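You operate a simulated robot arm through the tools that you are given. There is no shell and no other tool. Be economical: measure what you need, move in short steps, check, and stop when the job is done.

The job below is to be done with a simulated robot arm. You get a single attempt, and the scene is never put back.

Task
Cement the top of the lamp base that the CEMENT card names.
Fine: it stands in the steel tray; set it in the holder, use the green pot and the yellow brush; brush back in its dish; leave the pot open, its lid on the table.

Only the result counts: the job must be done as asked and must still hold three seconds after the hand-in. Knocking over, shifting, dropping, spilling or breaking anything else fails it. Lids that push on must go on centred and level and be pressed home; caps that screw on are set level and turned clockwise until they are tight.

Robot
A 6-joint arm with a two-finger parallel gripper, fixed in place. Base frame: the origin is at the foot of the arm, x ahead of it, y to its left, z up; the work surface is at about z = 0.86. Units: m, rad, N and s.
With the tool pointing down near the work surface it reaches from about 0.26 to 0.68 m from the base axis. Its first joint turns from -1.152 to 1.152 rad. Payload 2.9 kg.
The TCP is the grasp point between the finger pads, 0.03 m short of the fingertips. In the tool frame z runs along the fingers and y along their closing line. Largest opening 0.11 m; finger width 0.02, thickness 0.01; the body of the gripper, 0.048 by 0.112 m, starts 0.055 m behind the TCP.
Orientation is told as [roll, pitch, yaw] about the base's x, y, z axes, in that order, counted from this pose: with the fingers straight down and closing along the base's y, the tool's x points along the base's -x, its y along +y and its z along -z.

Tools
- The arm moves only by the tool apply_moves. Its argument "moves" is a list of rows, each an object of numbers (a shift or turn left out is 0, a gripper value left out holds the last): "x", "y", "z": the shift along the base's x, y, z in m; "rx", "ry", "rz": the turn, a rotation vector about the base's x, y, z in rad; "grip": the closure, from 0 (fully open) to 1 (shut). In form: [{"x": .., "y": .., "z": .., "rx": .., "ry": .., "rz": .., "grip": ..}, ...]. A call has 1 to 8 rows; each row shifts and turns the commanded pose from where the row before left it. Each row takes 0.2 s and may step no farther than 0.05 m and 0.15 rad from the row before; otherwise, or with a gripper value out of range, the whole call is refused. Where a pose cannot be reached the arm comes as near as it can. A force on the tool above 70 N (or 10 N above the force at the start of the call, whichever is more), or a blocked arm, ends the call early, and 0.2 s more pass. Each finger travels about 0.108 m/s and halts on what it meets, pressing with about 31 N; the grip force reading is that of the motor and also rises with nothing between the fingers. The clock runs only during rows and for 0.2 s after the last one: add rows that do not move to give the fingers time. It gives the time, the measured TCP pose, the force on the tool (base axes), the opening and the grip force at its end, in the units of the frame above (readings bear some noise).
- Cameras (640 x 400 px; columns grow to the right, rows downward): "scene" is fixed at [0.1001, 0.449, 1.3828]; the picture's right is [-0.54, -0.84, 0.00], its down [-0.56, 0.36, -0.75] and it looks along [0.63, -0.41, -0.66] (base axes); focal length 270 px, centre (320, 200). "wrist" rides on the gripper at [0.072, 0.017, -0.103] in the tool frame; the picture's right is [-0.23, 0.97, 0.00], its down [-0.76, -0.18, -0.62] and it looks along [-0.61, -0.14, 0.78] (tool axes); focal length 222 px, centre (320, 200). There is no depth. A picture from a camera that has moved, and an enlarged one, comes with that camera's place and axes in the base frame and with its lens. The place of the scene camera against the robot may be out by one fixed shift of up to 0.018 m in any direction.
- capture(camera): a new picture of that camera. No time passes.
- close_up(camera, box): a new picture of the part [left, top, right, bottom] of that camera's present view, enlarged. No time passes.
- job_done(): hands the job in; it is judged then, once.

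Work in short steps. Places have to be worked out from the pictures, the camera data and where the tool is seen: move nearer, look again, correct. Check each grasp and each placing, and mend what went wrong. You have 120 turns and 68 pictures in all, those below and enlarged ones among them. Open the gripper and draw the arm clear of the work before you hand the job in, unless the task says otherwise; then end with one line.

The tools are called after "Emit:" as name(argument=value, ...) on one line, values as JSON. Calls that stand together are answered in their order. apply_moves: Moves the arm, as the interface text tells. Its arguments: {"type":"object","properties":{"moves":{"type":"array"}},"required":["moves"]} The other tools are called the same way: capture (camera) takes a picture; close_up (camera, box) takes an enlarged picture of a part of a camera's view; job_done () hands the job in.

At the start:

```text
time_s: 0.0
position: [0.4262, -0.0386, 1.1579]
tcp_rot: [0.0, 0.0, -0.001]
ft_force: [-0.7, 0.8, 0.0]
finger_gap: 0.1101
gripper_force: 0.0
```

scene: 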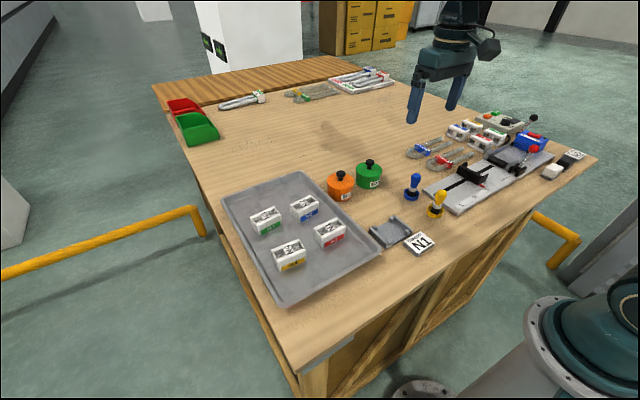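
wrist: 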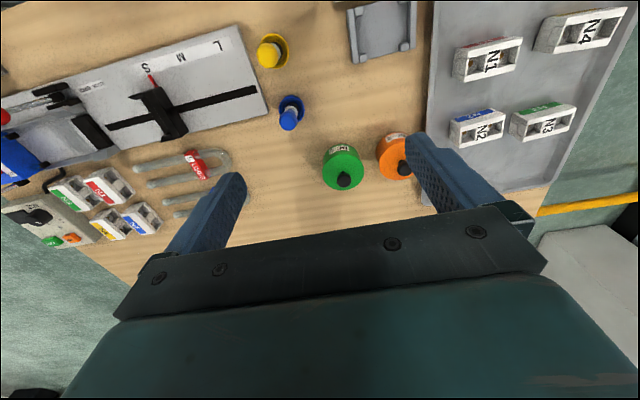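

The card near the holder seems to read N1; I zoom in on the card, tray, pots and brushes.

Emit:
close_up(camera="scene", box=[320, 150, 480, 260])

Emit:
close_up(camera="scene", box=[220, 170, 380, 300])

Emit:
close_up(camera="wrist", box=[240, 0, 440, 200])

```text
3.64 times, centred on (400, 205) of scene
camera zoom: at [0.1001, 0.449, 1.3828], right [-0.54, -0.84, 0.0], down [-0.56, 0.36, -0.75], along [0.63, -0.41, -0.66], focal length 983 px, centre (29, 182)
```

zoom: 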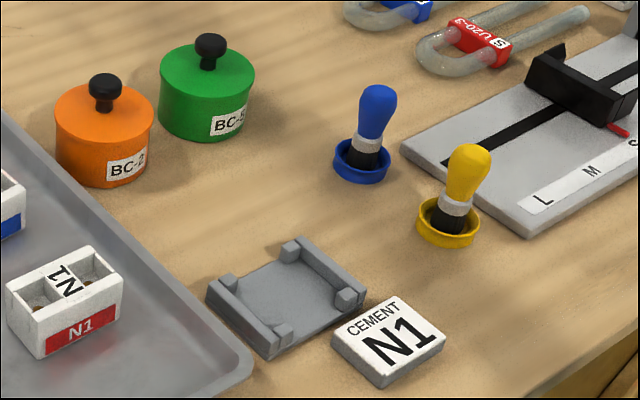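

```text
3.08 times, centred on (300, 235) of scene
camera zoom: at [0.1001, 0.449, 1.3828], right [-0.54, -0.84, 0.0], down [-0.56, 0.36, -0.75], along [0.63, -0.41, -0.66], focal length 832 px, centre (382, 92)
```

zoom: 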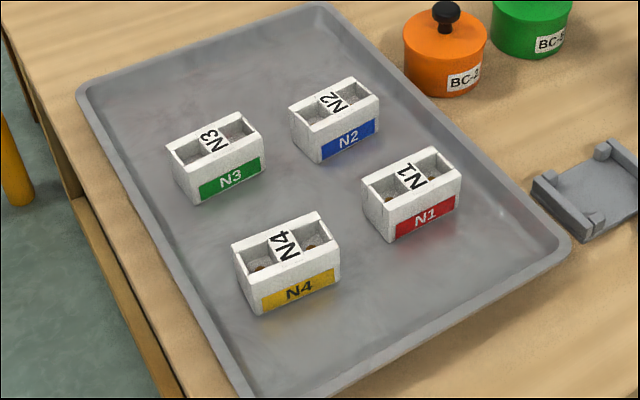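

```text
2.00 times, centred on (340, 100) of wrist
camera zoom: at [0.3541, -0.0221, 1.2614], right [0.23, 0.97, 0.0], down [0.76, -0.18, 0.62], along [0.61, -0.14, -0.78], focal length 444 px, centre (280, 400)
```

zoom: 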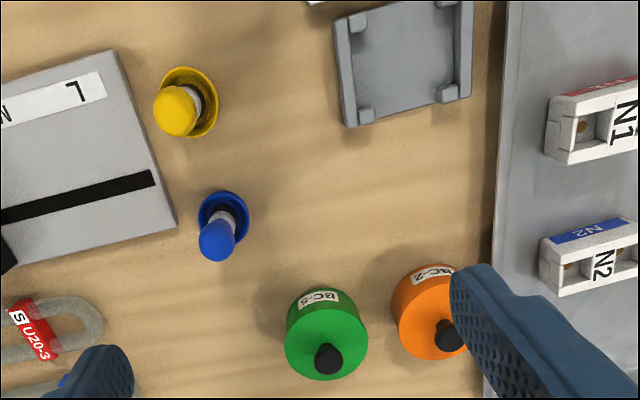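

The card names N1 (red). I move over to look at N1 and the holder from closer.

Emit:
apply_moves(moves=[{"x": -0.0192, "y": 0.0338, "z": -0.0116}, {"x": -0.0192, "y": 0.0338, "z": -0.0116}, {"x": -0.0192, "y": 0.0338, "z": -0.0116}, {"x": -0.0192, "y": 0.0338, "z": -0.0116}, {"x": -0.0192, "y": 0.0338, "z": -0.0116}, {}])

Emit:
capture(camera="wrist")

```text
time_s: 1.4
position: [0.3311, 0.1322, 1.1006]
tcp_rot: [0.0, 0.0, -0.002]
ft_force: [0.3, -0.3, 0.5]
finger_gap: 0.1102
gripper_force: 0.1
```

```text
62 pictures are left
camera wrist: at [0.2603, 0.1493, 1.2032], right [0.23, 0.97, 0.0], down [0.76, -0.18, 0.62], along [0.61, -0.14, -0.78], focal length 222 px, centre (320, 200)
```

wrist: 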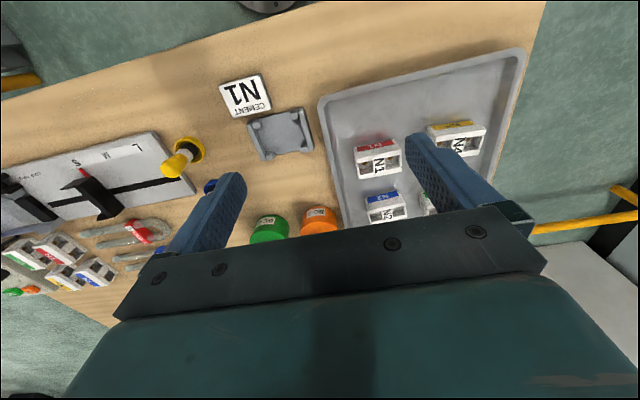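

I zoom on holder and N1 to measure corners.

Emit:
close_up(camera="wrist", box=[240, 80, 440, 205])

```text
3.20 times, centred on (340, 142) of wrist
camera zoom: at [0.2603, 0.1493, 1.2032], right [0.23, 0.97, 0.0], down [0.76, -0.18, 0.62], along [0.61, -0.14, -0.78], focal length 711 px, centre (256, 384)
```

zoom: 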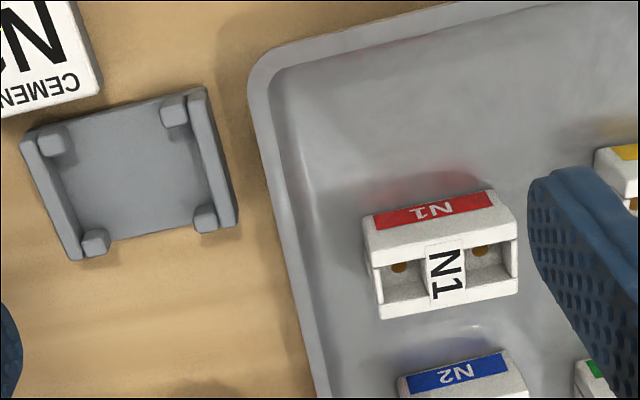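

N1 is about 0.064 (y) × 0.033 (x) × 0.046 high, centred near (0.446, 0.199); the holder, also axis-aligned, is centred near (0.382, 0.061). I turn the gripper 90° so it closes along x and go above N1.

Emit:
apply_moves(moves=[{"x": 0.0105, "y": 0.006, "rz": 0.1428}, {"x": 0.0105, "y": 0.006, "rz": 0.1428}, {"x": 0.0105, "y": 0.006, "rz": 0.1428}, {"x": 0.0105, "y": 0.006, "rz": 0.1428}, {"x": 0.0105, "y": 0.006, "rz": 0.1428}, {"x": 0.0105, "y": 0.006, "rz": 0.1428}, {"x": 0.0105, "y": 0.006, "rz": 0.1428}, {"x": 0.0105, "y": 0.006, "rz": 0.1428}])

Emit:
apply_moves(moves=[{"x": 0.0105, "y": 0.006, "rz": 0.1428}, {"x": 0.0105, "y": 0.006, "rz": 0.1428}, {"x": 0.0105, "y": 0.006, "rz": 0.1428}, {"z": -0.03}, {"z": -0.03}, {}])

Emit:
capture(camera="wrist")

```text
time_s: 3.2
position: [0.4133, 0.1781, 1.1004]
tcp_rot: [0.002, 0.001, 1.145]
ft_force: [0.0, 0.1, 0.9]
finger_gap: 0.1099
gripper_force: 0.1
```

```text
time_s: 4.6
position: [0.446, 0.1971, 1.0372]
tcp_rot: [0.001, -0.001, 1.571]
ft_force: [0.4, -0.7, 0.1]
finger_gap: 0.1099
gripper_force: 0.1
```

```text
60 pictures are left
camera wrist: at [0.4295, 0.1244, 1.1396], right [-0.97, 0.23, 0.0], down [0.18, 0.76, 0.62], along [0.14, 0.61, -0.78], focal length 222 px, centre (320, 200)
```

wrist: 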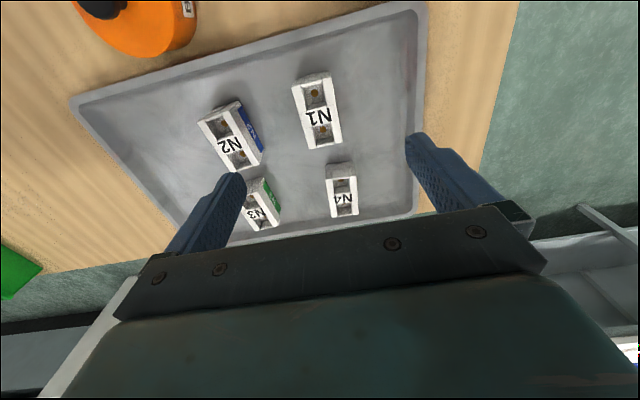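

Zooming on N1 for its position in this view.

Emit:
close_up(camera="wrist", box=[240, 50, 400, 150])

```text
4.00 times, centred on (320, 100) of wrist
camera zoom: at [0.4295, 0.1244, 1.1396], right [-0.97, 0.23, 0.0], down [0.18, 0.76, 0.62], along [0.14, 0.61, -0.78], focal length 888 px, centre (320, 600)
```

zoom: 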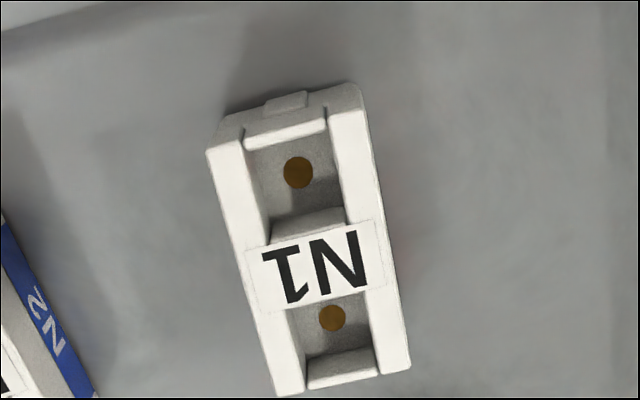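

N1 centre ≈ (0.4465, 0.197), directly below the TCP. I descend and grip.

Emit:
apply_moves(moves=[{"z": -0.044}, {"z": -0.044}, {"z": -0.03}, {"z": -0.013}, {}])

Emit:
apply_moves(moves=[{"grip": 0.4}, {"grip": 0.75}, {"grip": 1}, {}, {}])

Emit:
capture(camera="wrist")

```text
time_s: 5.8
position: [0.4441, 0.1962, 0.9055]
tcp_rot: [0.0, 0.001, 1.569]
ft_force: [-0.4, -0.1, -0.3]
finger_gap: 0.11
gripper_force: 0.1
```

```text
time_s: 7.0
position: [0.4453, 0.1961, 0.9052]
tcp_rot: [0.0, 0.001, 1.571]
ft_force: [-0.4, 0.4, -0.2]
finger_gap: 0.0395
gripper_force: 31.0
```

```text
58 pictures are left
camera wrist: at [0.429, 0.1235, 1.0086], right [-0.97, 0.23, 0.0], down [0.18, 0.76, 0.62], along [0.14, 0.61, -0.78], focal length 222 px, centre (320, 200)
```

wrist: 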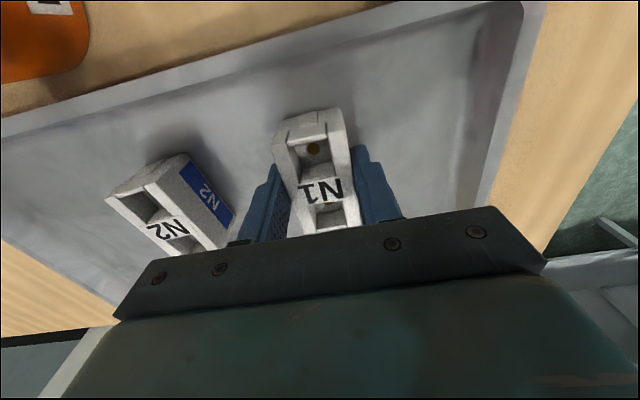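

Grip holds (gap 39.5 mm = base width). I lift N1 clear and stop short of the holder to measure its pocket from nearly overhead.

Emit:
apply_moves(moves=[{"z": 0.04}, {"z": 0.045}, {"z": 0.04}, {"x": -0.032, "y": -0.033}, {"x": -0.032, "y": -0.033}, {}, {}])

Emit:
capture(camera="wrist")

Emit:
close_up(camera="wrist", box=[220, 0, 380, 100])

```text
time_s: 8.6
position: [0.3815, 0.1295, 1.034]
tcp_rot: [-0.001, -0.001, 1.57]
ft_force: [0.5, 0.5, -1.3]
finger_gap: 0.0393
gripper_force: 31.0
```

```text
57 pictures are left
camera wrist: at [0.3656, 0.0566, 1.1366], right [-0.97, 0.23, 0.0], down [0.18, 0.76, 0.62], along [0.14, 0.61, -0.78], focal length 222 px, centre (320, 200)
```

wrist: 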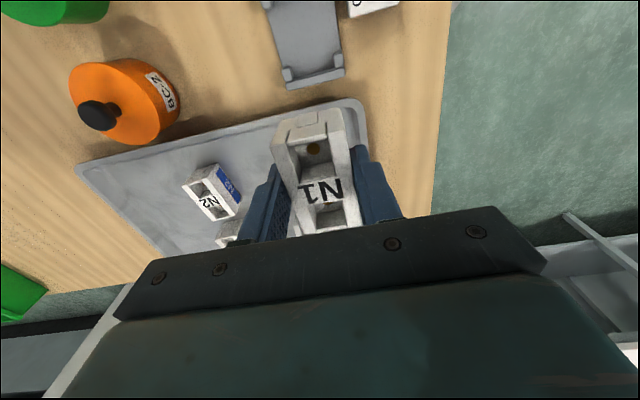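

```text
4.00 times, centred on (300, 50) of wrist
camera zoom: at [0.3656, 0.0566, 1.1366], right [-0.97, 0.23, 0.0], down [0.18, 0.76, 0.62], along [0.14, 0.61, -0.78], focal length 888 px, centre (400, 800)
```

zoom: 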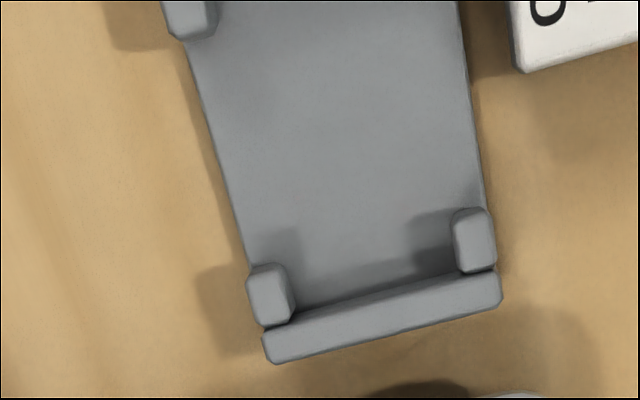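

Pocket in x spans ≈0.357–0.4005. I back off in y to see the other rail too.

Emit:
apply_moves(moves=[{"y": -0.04}, {"y": -0.04}, {}])

Emit:
close_up(camera="wrist", box=[220, 30, 400, 142])

```text
time_s: 9.4
position: [0.3832, 0.0468, 1.0352]
tcp_rot: [-0.001, 0.0, 1.571]
ft_force: [0.7, 0.0, -0.7]
finger_gap: 0.0396
gripper_force: 30.6
```

```text
3.56 times, centred on (310, 86) of wrist
camera zoom: at [0.3671, -0.0241, 1.1384], right [-0.97, 0.23, 0.0], down [0.18, 0.76, 0.62], along [0.14, 0.61, -0.78], focal length 790 px, centre (356, 605)
```

zoom: 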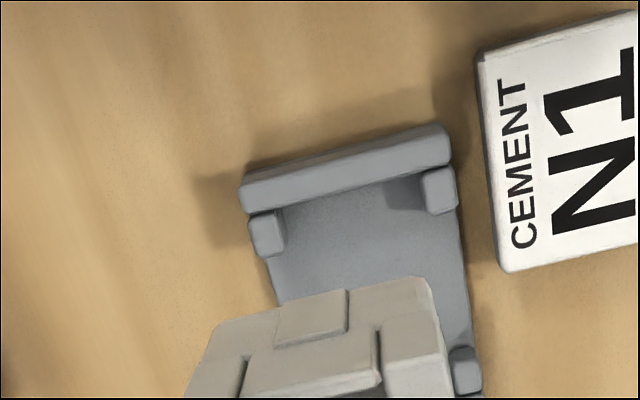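

Pocket centre estimated at about (0.378, 0.062). I shift over it and descend to just above the stops for a relative check.

Emit:
apply_moves(moves=[{"x": -0.0041, "y": 0.0106}, {"z": -0.04}, {"z": -0.035}, {"z": -0.021}, {}])

Emit:
close_up(camera="wrist", box=[220, 60, 420, 185])

Emit:
close_up(camera="scene", box=[340, 180, 460, 260])

```text
time_s: 10.6
position: [0.3766, 0.0612, 0.9379]
tcp_rot: [0.001, -0.001, 1.571]
ft_force: [0.2, 0.7, -0.4]
finger_gap: 0.0394
gripper_force: 31.4
```

```text
3.20 times, centred on (320, 122) of wrist
camera zoom: at [0.3607, -0.0114, 1.0413], right [-0.97, 0.23, 0.0], down [0.18, 0.76, 0.62], along [0.14, 0.61, -0.78], focal length 711 px, centre (320, 448)
```

zoom: 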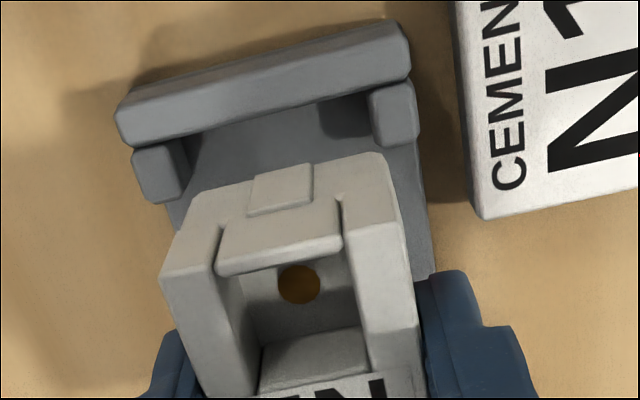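

```text
5.00 times, centred on (400, 220) of scene
camera zoom: at [0.1001, 0.449, 1.3828], right [-0.54, -0.84, 0.0], down [-0.56, 0.36, -0.75], along [0.63, -0.41, -0.66], focal length 1352 px, centre (-80, 100)
```

zoom: 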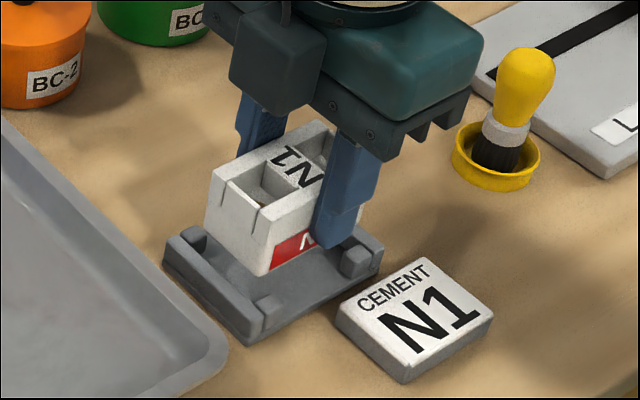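

The right (−x) side looks nearly touching its stop while the left has room, so I shift +2.5 mm in x, lower a bit and re-check.

Emit:
apply_moves(moves=[{"x": 0.0025}, {"z": -0.008}, {}])

Emit:
close_up(camera="wrist", box=[240, 50, 400, 150])

```text
time_s: 11.4
position: [0.3786, 0.0616, 0.9297]
tcp_rot: [0.0, -0.001, 1.57]
ft_force: [0.0, 0.0, -0.2]
finger_gap: 0.0395
gripper_force: 31.0
```

```text
4.00 times, centred on (320, 100) of wrist
camera zoom: at [0.3638, -0.0109, 1.0332], right [-0.97, 0.23, 0.0], down [0.18, 0.76, 0.62], along [0.14, 0.61, -0.78], focal length 888 px, centre (320, 600)
```

zoom: 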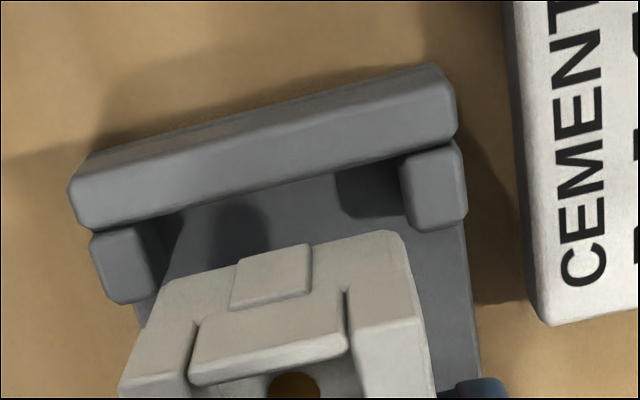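

The block is now centred in x; I nudge y −1 mm and lower to just about the rail tops, then check from the scene camera.

Emit:
apply_moves(moves=[{"y": -0.001}, {"z": -0.006}, {}])

Emit:
close_up(camera="scene", box=[360, 195, 432, 255])

Emit:
close_up(camera="wrist", box=[240, 50, 400, 150])

```text
time_s: 12.2
position: [0.3793, 0.0599, 0.9237]
tcp_rot: [-0.001, 0.0, 1.572]
ft_force: [0.7, -0.7, 0.3]
finger_gap: 0.0396
gripper_force: 31.3
```

```text
6.67 times, centred on (396, 225) of scene
camera zoom: at [0.1001, 0.449, 1.3828], right [-0.54, -0.84, 0.0], down [-0.56, 0.36, -0.75], along [0.63, -0.41, -0.66], focal length 1802 px, centre (-187, 33)
```

zoom: 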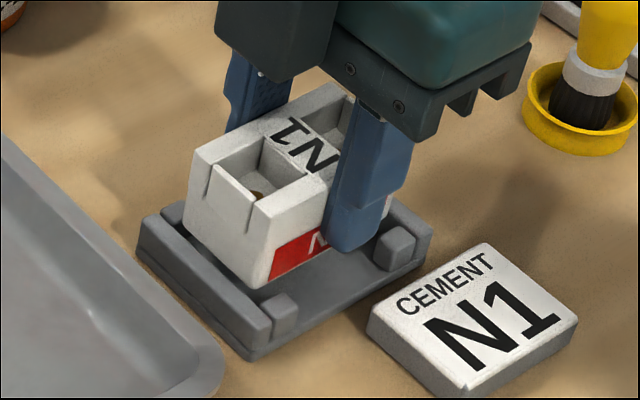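

```text
4.00 times, centred on (320, 100) of wrist
camera zoom: at [0.3637, -0.0123, 1.0271], right [-0.97, 0.23, 0.0], down [0.18, 0.76, 0.62], along [0.14, 0.61, -0.78], focal length 888 px, centre (320, 600)
```

zoom: 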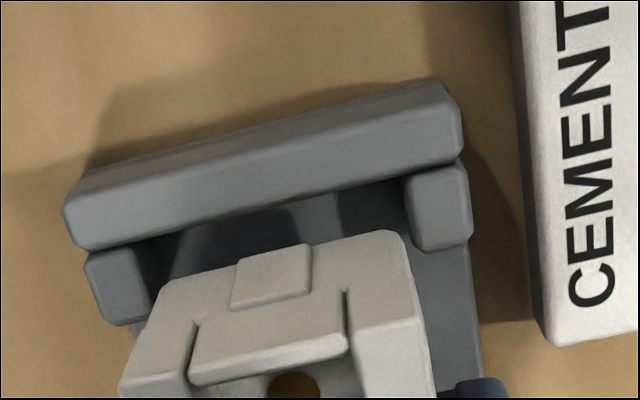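

Alignment looks right; lowering in small steps until contact.

Emit:
apply_moves(moves=[{"z": -0.004}, {"z": -0.004}, {"z": -0.003}, {}])

Emit:
close_up(camera="scene", box=[360, 195, 432, 255])

Emit:
close_up(camera="wrist", box=[240, 50, 400, 150])

```text
time_s: 13.2
position: [0.3791, 0.059, 0.9126]
tcp_rot: [0.0, 0.001, 1.57]
ft_force: [-1.8, -7.1, 20.9]
finger_gap: 0.0398
gripper_force: 31.0
```

```text
6.67 times, centred on (396, 225) of scene
camera zoom: at [0.0998, 0.4488, 1.3829], right [-0.54, -0.84, 0.0], down [-0.56, 0.36, -0.75], along [0.63, -0.41, -0.66], focal length 1802 px, centre (-187, 33)
```

zoom: 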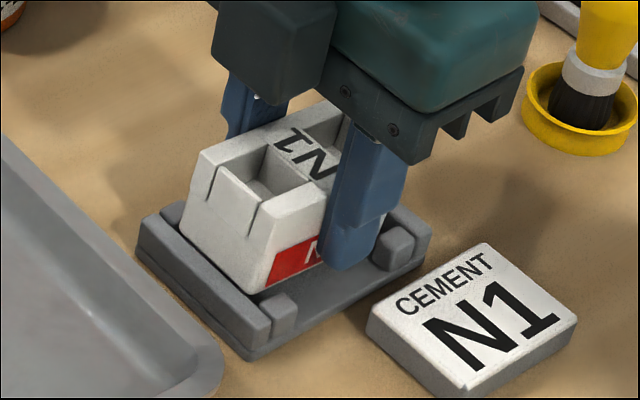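

```text
4.00 times, centred on (320, 100) of wrist
camera zoom: at [0.3636, -0.0136, 1.0165], right [-0.97, 0.23, 0.0], down [0.18, 0.76, 0.62], along [0.14, 0.61, -0.78], focal length 888 px, centre (320, 600)
```

zoom: 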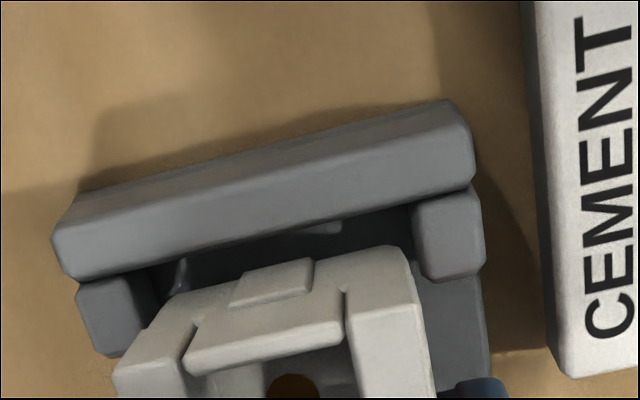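

Contact came early with a −y push: the +y end seems caught on the +y rail, and the block tilted. I raise and look.

Emit:
apply_moves(moves=[{"z": 0.005}, {"z": 0.012}, {}])

Emit:
close_up(camera="scene", box=[360, 195, 432, 255])

Emit:
close_up(camera="wrist", box=[240, 50, 400, 150])

```text
time_s: 14.0
position: [0.3794, 0.0605, 0.9312]
tcp_rot: [0.0, -0.001, 1.572]
ft_force: [0.0, 0.0, -1.2]
finger_gap: 0.0397
gripper_force: 31.1
```

```text
6.67 times, centred on (396, 225) of scene
camera zoom: at [0.1001, 0.449, 1.3828], right [-0.54, -0.84, 0.0], down [-0.56, 0.36, -0.75], along [0.63, -0.41, -0.66], focal length 1802 px, centre (-187, 33)
```

zoom: 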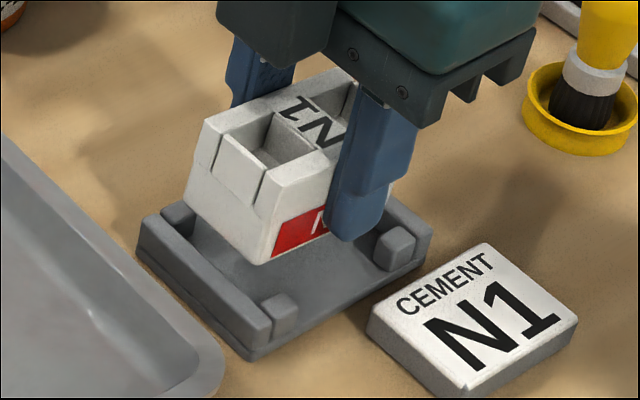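

```text
4.00 times, centred on (320, 100) of wrist
camera zoom: at [0.3636, -0.0118, 1.0336], right [-0.97, 0.23, 0.0], down [0.18, 0.76, 0.62], along [0.14, 0.61, -0.78], focal length 888 px, centre (320, 600)
```

zoom: 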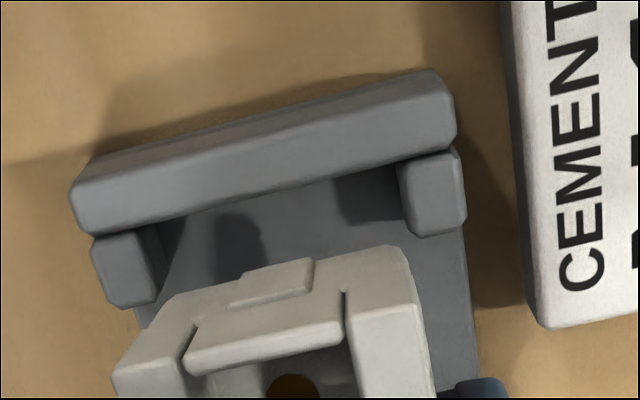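

The base tilted ≈0.13 rad in the grip (+y end up), so it needed to be ~3 mm further −y. I level it by tilting the tool about x, shift −y, and re-check.

Emit:
apply_moves(moves=[{"rx": -0.06, "y": -0.0015}, {"rx": -0.06, "y": -0.0018}, {}])

Emit:
close_up(camera="scene", box=[360, 195, 432, 255])

Emit:
close_up(camera="wrist", box=[240, 50, 400, 150])

```text
time_s: 14.8
position: [0.3786, 0.0589, 0.9304]
tcp_rot: [0.0, 0.121, 1.57]
ft_force: [0.9, 0.5, -2.2]
finger_gap: 0.0398
gripper_force: 30.8
```

```text
6.67 times, centred on (396, 225) of scene
camera zoom: at [0.1001, 0.449, 1.3828], right [-0.54, -0.84, 0.0], down [-0.56, 0.36, -0.75], along [0.63, -0.41, -0.66], focal length 1802 px, centre (-187, 33)
```

zoom: 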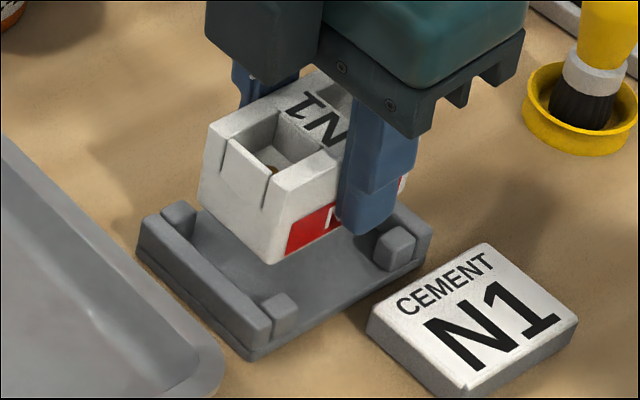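

```text
4.00 times, centred on (320, 100) of wrist
camera zoom: at [0.3637, -0.0023, 1.0414], right [-0.97, 0.23, -0.03], down [0.18, 0.83, 0.53], along [0.14, 0.51, -0.85], focal length 888 px, centre (320, 600)
```

zoom: 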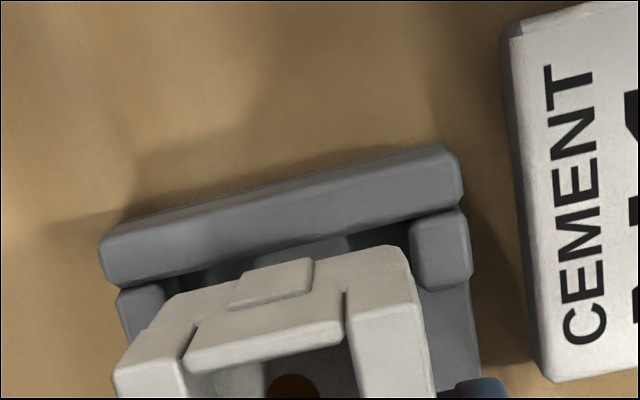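

The base is level again. I zoom tighter on the +y end to see whether the rail or the corner stop had caught it.

Emit:
close_up(camera="scene", box=[370, 205, 418, 250])

```text
8.89 times, centred on (394, 228) of scene
camera zoom: at [0.1001, 0.449, 1.3828], right [-0.54, -0.84, 0.0], down [-0.56, 0.36, -0.75], along [0.63, -0.41, -0.66], focal length 2403 px, centre (-338, -44)
```

zoom: 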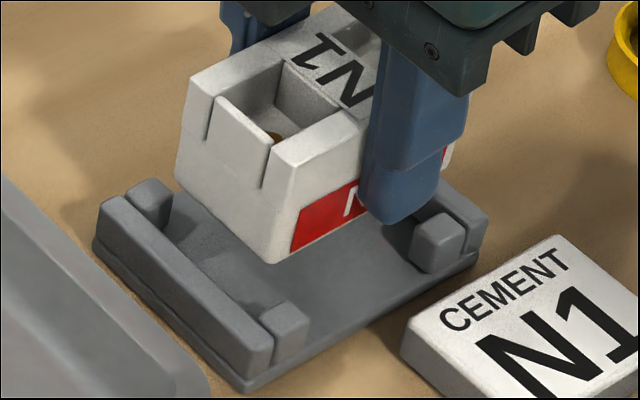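

Combining both views, the base slid in the grip on contact: now ~1–2 mm from the −y rail and more on the +y side. I shift +2.5 mm in y and descend half way to look.

Emit:
apply_moves(moves=[{"y": 0.0025}, {"z": -0.009}, {}])

Emit:
close_up(camera="scene", box=[370, 205, 418, 250])

Emit:
close_up(camera="wrist", box=[240, 60, 400, 160])

```text
time_s: 15.6
position: [0.3792, 0.0604, 0.9216]
tcp_rot: [0.0, 0.122, 1.572]
ft_force: [-0.1, -0.2, -0.9]
finger_gap: 0.0395
gripper_force: 31.5
```

```text
8.89 times, centred on (394, 228) of scene
camera zoom: at [0.1001, 0.449, 1.3828], right [-0.54, -0.84, 0.0], down [-0.56, 0.36, -0.75], along [0.63, -0.41, -0.66], focal length 2403 px, centre (-338, -44)
```

zoom: 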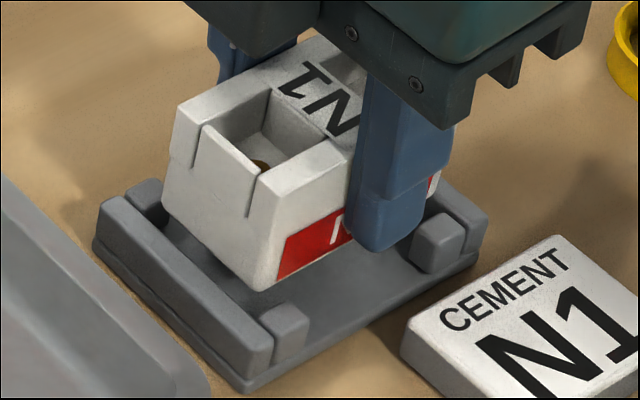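

```text
4.00 times, centred on (320, 110) of wrist
camera zoom: at [0.363, 0.001, 1.033], right [-0.97, 0.23, -0.03], down [0.18, 0.83, 0.53], along [0.14, 0.51, -0.85], focal length 888 px, centre (320, 560)
```

zoom: 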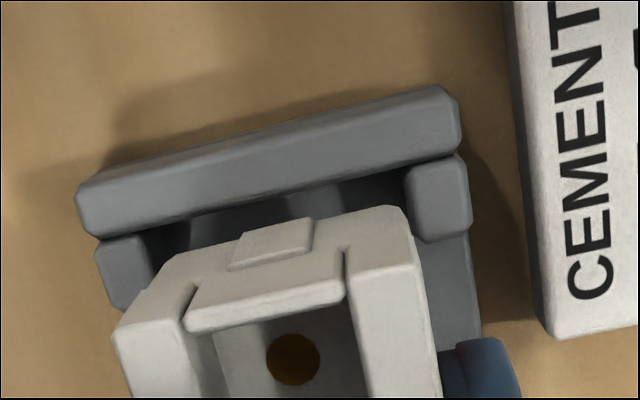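

Gaps on both sides look good (≈4 mm). I lower further in small steps.

Emit:
apply_moves(moves=[{"z": -0.004}, {"z": -0.003}, {"z": -0.003}, {}])

Emit:
close_up(camera="scene", box=[370, 205, 418, 250])

```text
time_s: 16.6
position: [0.3781, 0.0591, 0.9121]
tcp_rot: [-0.001, 0.121, 1.572]
ft_force: [0.3, -0.4, -0.8]
finger_gap: 0.0398
gripper_force: 31.0
```

```text
8.89 times, centred on (394, 228) of scene
camera zoom: at [0.1001, 0.449, 1.3828], right [-0.54, -0.84, 0.0], down [-0.56, 0.36, -0.75], along [0.63, -0.41, -0.66], focal length 2403 px, centre (-338, -44)
```

zoom: 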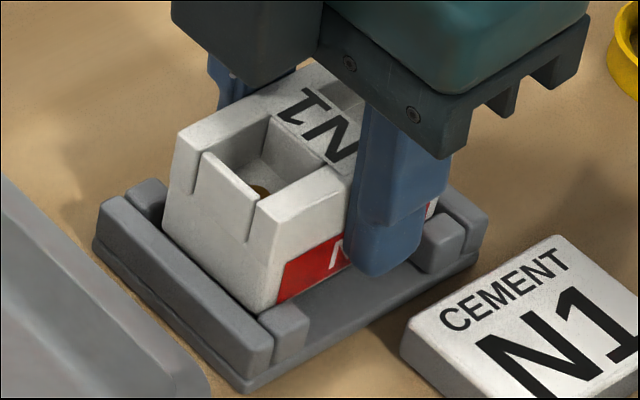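

No contact force now and the base is inside the rails. I continue down till it touches the floor of the holder.

Emit:
apply_moves(moves=[{"z": -0.002}, {"z": -0.002}, {}])

```text
time_s: 17.4
position: [0.3789, 0.0595, 0.9079]
tcp_rot: [0.0, 0.12, 1.571]
ft_force: [-0.2, -0.4, -1.2]
finger_gap: 0.0395
gripper_force: 31.2
```

Emit:
apply_moves(moves=[{"z": -0.0015}, {"z": -0.0015}, {}])

Emit:
close_up(camera="scene", box=[370, 205, 418, 250])

```text
time_s: 18.2
position: [0.378, 0.0586, 0.9057]
tcp_rot: [0.001, 0.121, 1.57]
ft_force: [1.2, -0.9, -1.0]
finger_gap: 0.0399
gripper_force: 31.0
```

```text
8.89 times, centred on (394, 228) of scene
camera zoom: at [0.1002, 0.449, 1.3828], right [-0.54, -0.84, 0.0], down [-0.56, 0.36, -0.75], along [0.63, -0.41, -0.66], focal length 2403 px, centre (-338, -44)
```

zoom: 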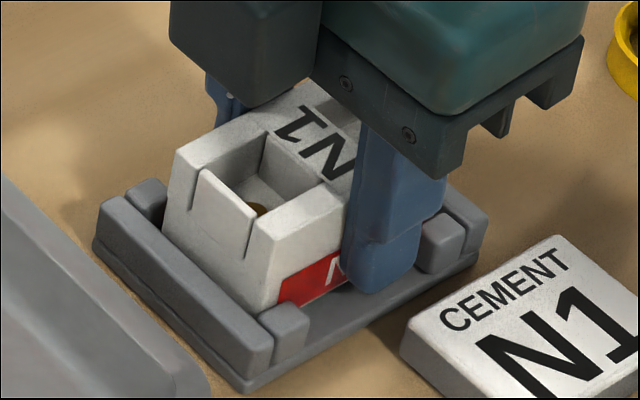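

The base is still travelling down freely between the rails (no contact force). I continue.

Emit:
apply_moves(moves=[{"z": -0.001}, {"z": -0.001}, {"z": -0.001}, {}])

Emit:
close_up(camera="wrist", box=[240, 60, 400, 160])

```text
time_s: 19.2
position: [0.3798, 0.0584, 0.902]
tcp_rot: [-0.002, 0.12, 1.572]
ft_force: [-8.7, -0.2, 30.1]
finger_gap: 0.0396
gripper_force: 30.8
```

```text
4.00 times, centred on (320, 110) of wrist
camera zoom: at [0.3628, -0.0008, 1.0131], right [-0.97, 0.23, -0.03], down [0.18, 0.83, 0.53], along [0.14, 0.51, -0.85], focal length 888 px, centre (320, 560)
```

zoom: 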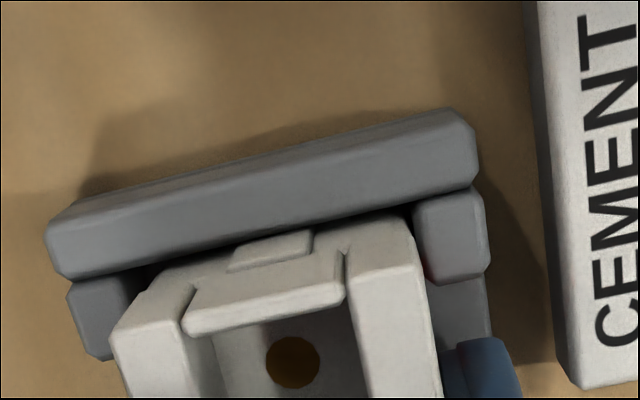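

Contact at TCP z ≈ 0.902 (30 N), the floor of the holder by my estimate. I check with the scene camera before opening.

Emit:
close_up(camera="scene", box=[370, 205, 418, 250])

```text
8.89 times, centred on (394, 228) of scene
camera zoom: at [0.0995, 0.4489, 1.3829], right [-0.54, -0.84, 0.0], down [-0.56, 0.36, -0.75], along [0.63, -0.41, -0.66], focal length 2403 px, centre (-338, -44)
```

zoom: 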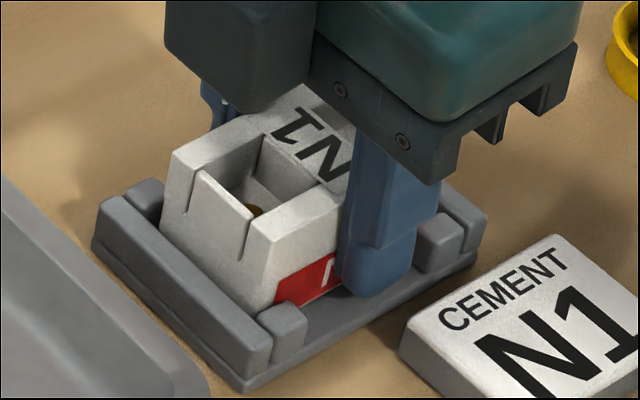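

It appears seated between all stops. I open slightly (to ~50 mm, keeping clear of the card) and rise.

Emit:
apply_moves(moves=[{"z": 0.001}, {"grip": 0.6}, {"grip": 0.56}, {}, {}])

Emit:
close_up(camera="scene", box=[370, 205, 418, 250])

```text
time_s: 20.4
position: [0.3798, 0.0594, 0.9017]
tcp_rot: [0.0, 0.123, 1.57]
ft_force: [-0.6, -0.5, -0.7]
finger_gap: 0.0484
gripper_force: 0.1
```

```text
8.89 times, centred on (394, 228) of scene
camera zoom: at [0.1001, 0.449, 1.3828], right [-0.54, -0.84, 0.0], down [-0.56, 0.36, -0.75], along [0.63, -0.41, -0.66], focal length 2403 px, centre (-338, -44)
```

zoom: 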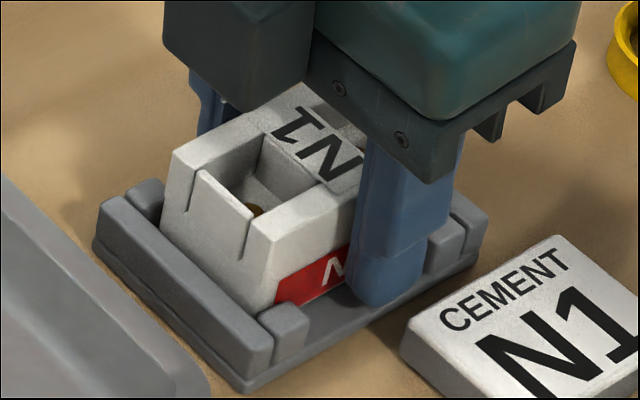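

Released; I rise, restore the vertical tool and look at the seated base.

Emit:
apply_moves(moves=[{"z": 0.04}, {"z": 0.045}, {"z": 0.045, "rx": 0.06}, {"rx": 0.0605}, {}])

Emit:
capture(camera="wrist")

Emit:
close_up(camera="scene", box=[370, 205, 418, 250])

```text
time_s: 21.6
position: [0.3779, 0.056, 1.0317]
tcp_rot: [0.0, -0.002, 1.571]
ft_force: [0.8, 0.3, 0.1]
finger_gap: 0.0485
gripper_force: 0.0
```

```text
35 pictures are left
camera wrist: at [0.3617, -0.0164, 1.1353], right [-0.97, 0.23, 0.0], down [0.18, 0.76, 0.62], along [0.14, 0.61, -0.78], focal length 222 px, centre (320, 200)
```

wrist: 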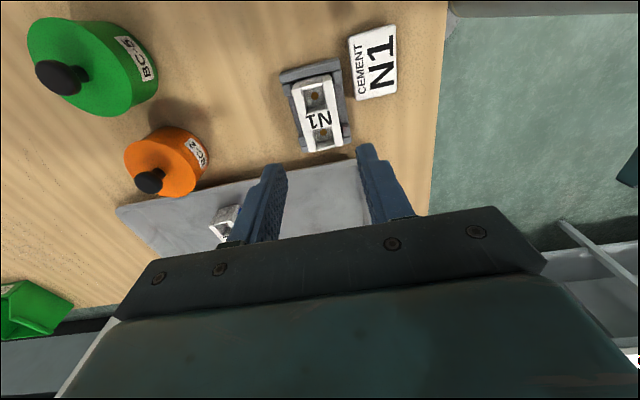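

```text
8.89 times, centred on (394, 228) of scene
camera zoom: at [0.1001, 0.449, 1.3828], right [-0.54, -0.84, 0.0], down [-0.56, 0.36, -0.75], along [0.63, -0.41, -0.66], focal length 2403 px, centre (-338, -44)
```

zoom: 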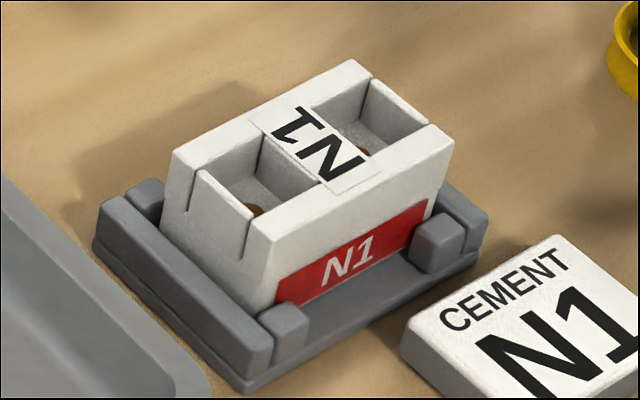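

N1 is seated. Now the lid: green knob estimated at (0.576, −0.028, 0.93). I go above it and look.

Emit:
apply_moves(moves=[{"x": 0.0393, "y": -0.0175}, {"x": 0.0393, "y": -0.0175}, {"x": 0.0393, "y": -0.0175}, {"x": 0.0393, "y": -0.0175}, {"x": 0.0393, "y": -0.0175}, {}])

Emit:
capture(camera="wrist")

```text
time_s: 23.0
position: [0.5767, -0.0282, 1.0306]
tcp_rot: [0.001, 0.001, 1.571]
ft_force: [-0.1, 0.4, 0.1]
finger_gap: 0.0484
gripper_force: 0.0
```

```text
33 pictures are left
camera wrist: at [0.562, -0.1016, 1.1332], right [-0.97, 0.23, 0.0], down [0.18, 0.76, 0.62], along [0.14, 0.61, -0.78], focal length 222 px, centre (320, 200)
```

wrist: 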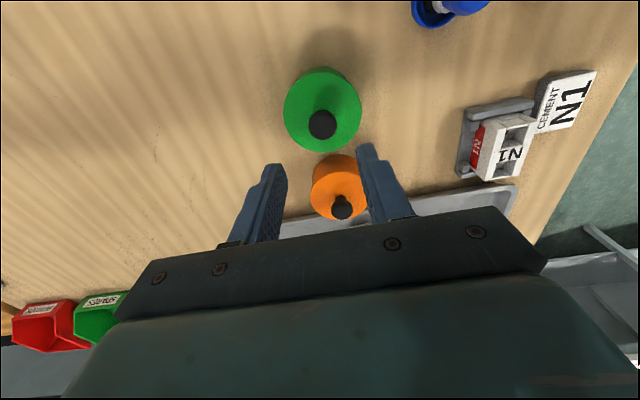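

The knob is at about (0.574, −0.030). I correct, descend so the fingertips are beside the knob, and check from the scene.

Emit:
apply_moves(moves=[{"x": -0.0025, "y": -0.0015}, {"z": -0.04}, {"z": -0.035}, {"z": -0.008}, {}])

Emit:
close_up(camera="scene", box=[320, 130, 420, 200])

Emit:
close_up(camera="wrist", box=[220, 80, 420, 205])

```text
time_s: 24.2
position: [0.5741, -0.0292, 0.9494]
tcp_rot: [-0.002, 0.0, 1.57]
ft_force: [-0.4, 0.2, 0.2]
finger_gap: 0.0484
gripper_force: 0.1
```

```text
5.71 times, centred on (370, 165) of scene
camera zoom: at [0.1001, 0.449, 1.3828], right [-0.54, -0.84, 0.0], down [-0.56, 0.36, -0.75], along [0.63, -0.41, -0.66], focal length 1545 px, centre (34, 400)
```

zoom: 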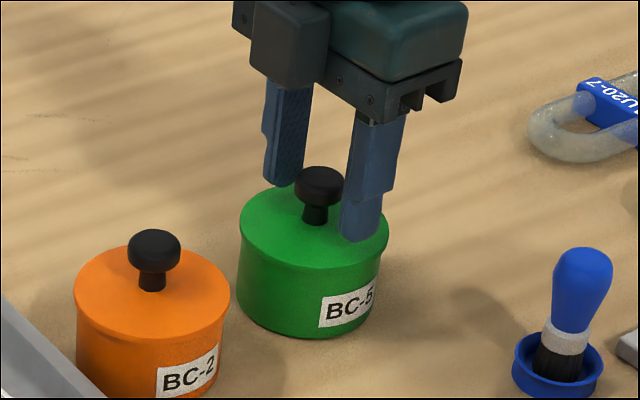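

```text
3.20 times, centred on (320, 142) of wrist
camera zoom: at [0.5577, -0.1021, 1.0527], right [-0.97, 0.23, 0.0], down [0.18, 0.76, 0.62], along [0.14, 0.61, -0.78], focal length 711 px, centre (320, 384)
```

zoom: 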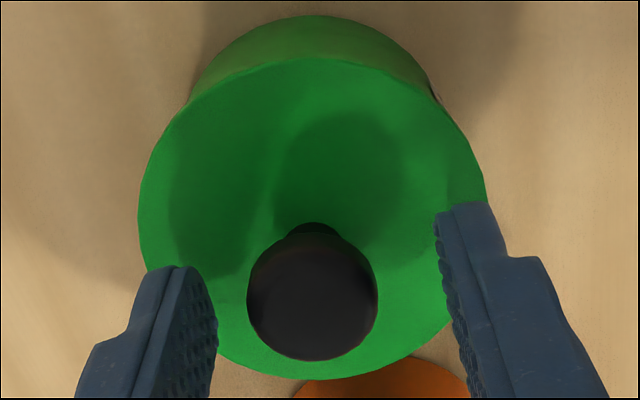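

Knob is centred between the fingers. I lower 4 mm more and close on it.

Emit:
apply_moves(moves=[{"z": -0.004}, {"grip": 0.75}, {"grip": 0.9}, {"grip": 1.0}, {}, {}])

Emit:
close_up(camera="scene", box=[320, 130, 420, 200])

```text
time_s: 25.6
position: [0.5722, -0.0294, 0.9473]
tcp_rot: [-0.002, 0.0, 1.57]
ft_force: [5.5, 0.2, 3.2]
finger_gap: 0.0245
gripper_force: 30.8
```

```text
5.71 times, centred on (370, 165) of scene
camera zoom: at [0.1002, 0.449, 1.3828], right [-0.54, -0.84, 0.0], down [-0.56, 0.36, -0.75], along [0.63, -0.41, -0.66], focal length 1545 px, centre (34, 400)
```

zoom: 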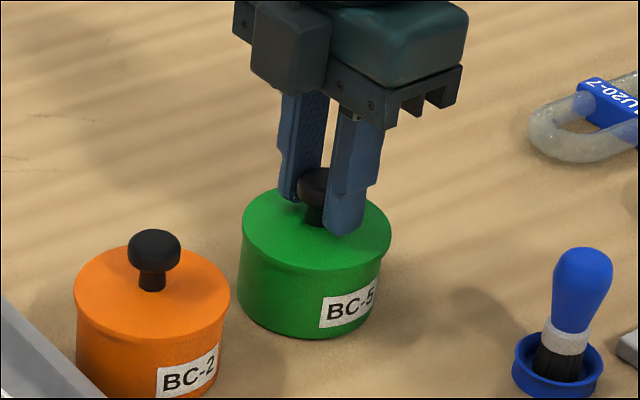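

Knob gripped (24.5 mm). I relieve the small x force and pull the lid straight up slowly.

Emit:
apply_moves(moves=[{"x": 0.001}, {"z": 0.004}, {"z": 0.006}, {}])

Emit:
close_up(camera="scene", box=[320, 130, 420, 200])

```text
time_s: 26.6
position: [0.5723, -0.0297, 0.9559]
tcp_rot: [0.0, -0.001, 1.572]
ft_force: [0.6, 0.5, -0.7]
finger_gap: 0.0246
gripper_force: 30.8
```

```text
5.71 times, centred on (370, 165) of scene
camera zoom: at [0.1001, 0.449, 1.3828], right [-0.54, -0.84, 0.0], down [-0.56, 0.36, -0.75], along [0.63, -0.41, -0.66], focal length 1545 px, centre (34, 400)
```

zoom: 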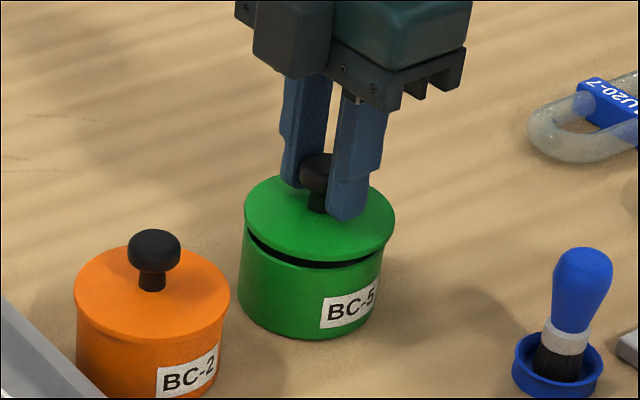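

Lid is free. I raise it, carry it to the empty table near (0.475, 0.01).

Emit:
apply_moves(moves=[{"z": 0.03}, {"z": 0.03}, {"x": -0.033, "y": 0.0133}, {"x": -0.033, "y": 0.0133}, {"x": -0.033, "y": 0.0133}, {}])

Emit:
capture(camera="wrist")

Emit:
close_up(camera="scene", box=[320, 110, 460, 220])

```text
time_s: 28.0
position: [0.4765, 0.0093, 1.0167]
tcp_rot: [-0.001, 0.0, 1.571]
ft_force: [1.0, 0.3, 0.5]
finger_gap: 0.0244
gripper_force: 31.2
```

```text
28 pictures are left
camera wrist: at [0.4595, -0.0628, 1.1195], right [-0.97, 0.23, 0.0], down [0.18, 0.76, 0.62], along [0.14, 0.61, -0.78], focal length 222 px, centre (320, 200)
```

wrist: 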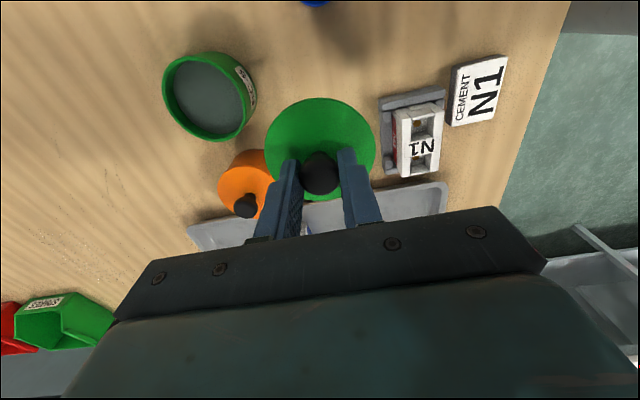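

```text
3.64 times, centred on (390, 165) of scene
camera zoom: at [0.1001, 0.449, 1.3828], right [-0.54, -0.84, 0.0], down [-0.56, 0.36, -0.75], along [0.63, -0.41, -0.66], focal length 983 px, centre (66, 327)
```

zoom: 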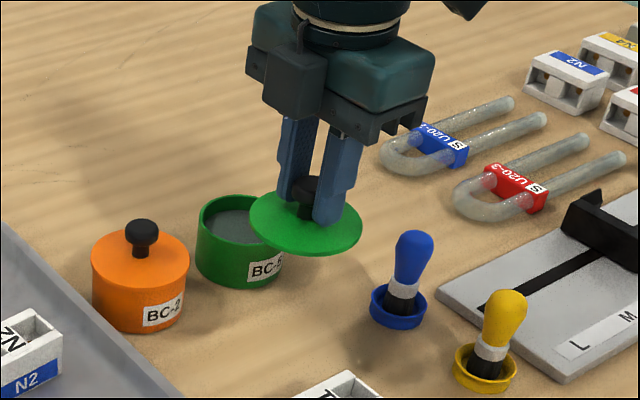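

The lid's landing area is free. I lower it to near the table.

Emit:
apply_moves(moves=[{"z": -0.045}, {"z": -0.035}, {"z": -0.016}, {}])

Emit:
close_up(camera="scene", box=[320, 130, 420, 200])

```text
time_s: 29.0
position: [0.4755, 0.0105, 0.9162]
tcp_rot: [0.0, -0.001, 1.572]
ft_force: [-1.0, 0.0, -0.7]
finger_gap: 0.0244
gripper_force: 31.3
```

```text
5.71 times, centred on (370, 165) of scene
camera zoom: at [0.1001, 0.449, 1.3828], right [-0.54, -0.84, 0.0], down [-0.56, 0.36, -0.75], along [0.63, -0.41, -0.66], focal length 1545 px, centre (34, 400)
```

zoom: 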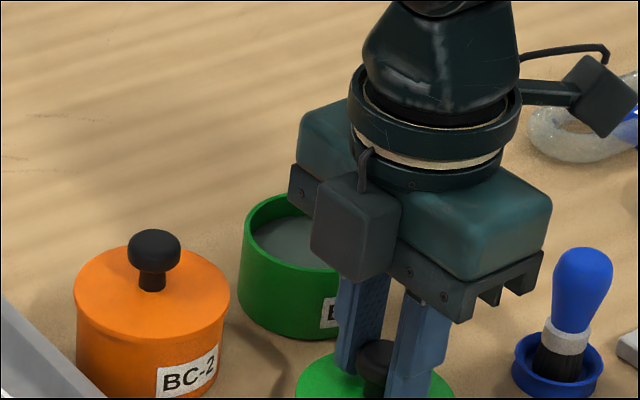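

Still free of contact; stepping down gently until the lid touches.

Emit:
apply_moves(moves=[{"z": -0.003}, {"z": -0.002}, {"z": -0.002}, {}])

```text
time_s: 30.0
position: [0.4749, 0.0105, 0.9127]
tcp_rot: [0.0, 0.001, 1.571]
ft_force: [0.1, 0.5, -0.4]
finger_gap: 0.0245
gripper_force: 31.2
```

Emit:
apply_moves(moves=[{"z": -0.002}, {"z": -0.002}, {"z": -0.002}, {}])

Emit:
close_up(camera="scene", box=[340, 160, 420, 220])

```text
time_s: 31.0
position: [0.4741, 0.0105, 0.9066]
tcp_rot: [0.001, -0.001, 1.57]
ft_force: [0.1, -0.8, -0.5]
finger_gap: 0.0241
gripper_force: 31.4
```

```text
6.67 times, centred on (380, 190) of scene
camera zoom: at [0.1001, 0.449, 1.3828], right [-0.54, -0.84, 0.0], down [-0.56, 0.36, -0.75], along [0.63, -0.41, -0.66], focal length 1802 px, centre (-80, 267)
```

zoom: 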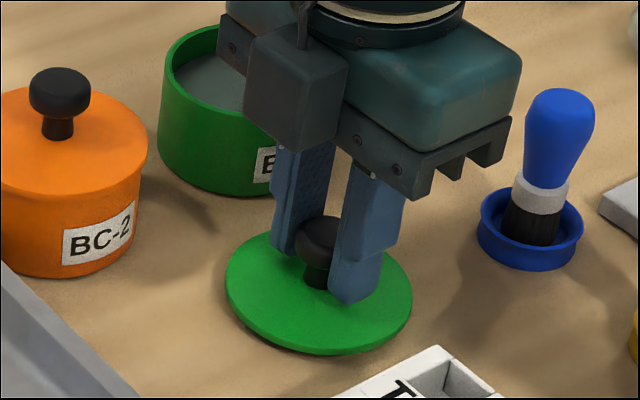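

Close to the table now; continuing in 2 mm steps.

Emit:
apply_moves(moves=[{"z": -0.0015}, {"z": -0.0015}, {"z": -0.001}, {}])

```text
time_s: 32.0
position: [0.4757, 0.0104, 0.9044]
tcp_rot: [-0.006, -0.002, 1.573]
ft_force: [-10.5, 4.7, 39.2]
finger_gap: 0.0243
gripper_force: 31.4
```

Lid is on the table (39 N). I ease off, open and rise.

Emit:
apply_moves(moves=[{"z": 0.0015}, {"grip": 0.7}, {"grip": 0.5}, {}, {}])

Emit:
apply_moves(moves=[{"z": 0.04}, {"z": 0.045}, {"z": 0.045}, {}])

Emit:
capture(camera="wrist")

```text
time_s: 33.2
position: [0.4762, 0.0092, 0.904]
tcp_rot: [0.001, 0.0, 1.573]
ft_force: [0.4, 0.4, 0.2]
finger_gap: 0.055
gripper_force: 0.1
```

```text
time_s: 34.2
position: [0.4781, 0.008, 1.0364]
tcp_rot: [-0.001, -0.001, 1.57]
ft_force: [0.2, 0.7, -1.0]
finger_gap: 0.0551
gripper_force: 0.1
```

```text
24 pictures are left
camera wrist: at [0.4613, -0.0648, 1.1383], right [-0.97, 0.23, 0.0], down [0.18, 0.76, 0.62], along [0.14, 0.61, -0.78], focal length 222 px, centre (320, 200)
```

wrist: 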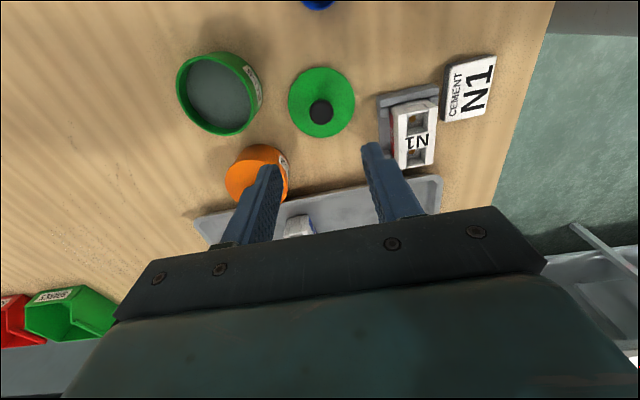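

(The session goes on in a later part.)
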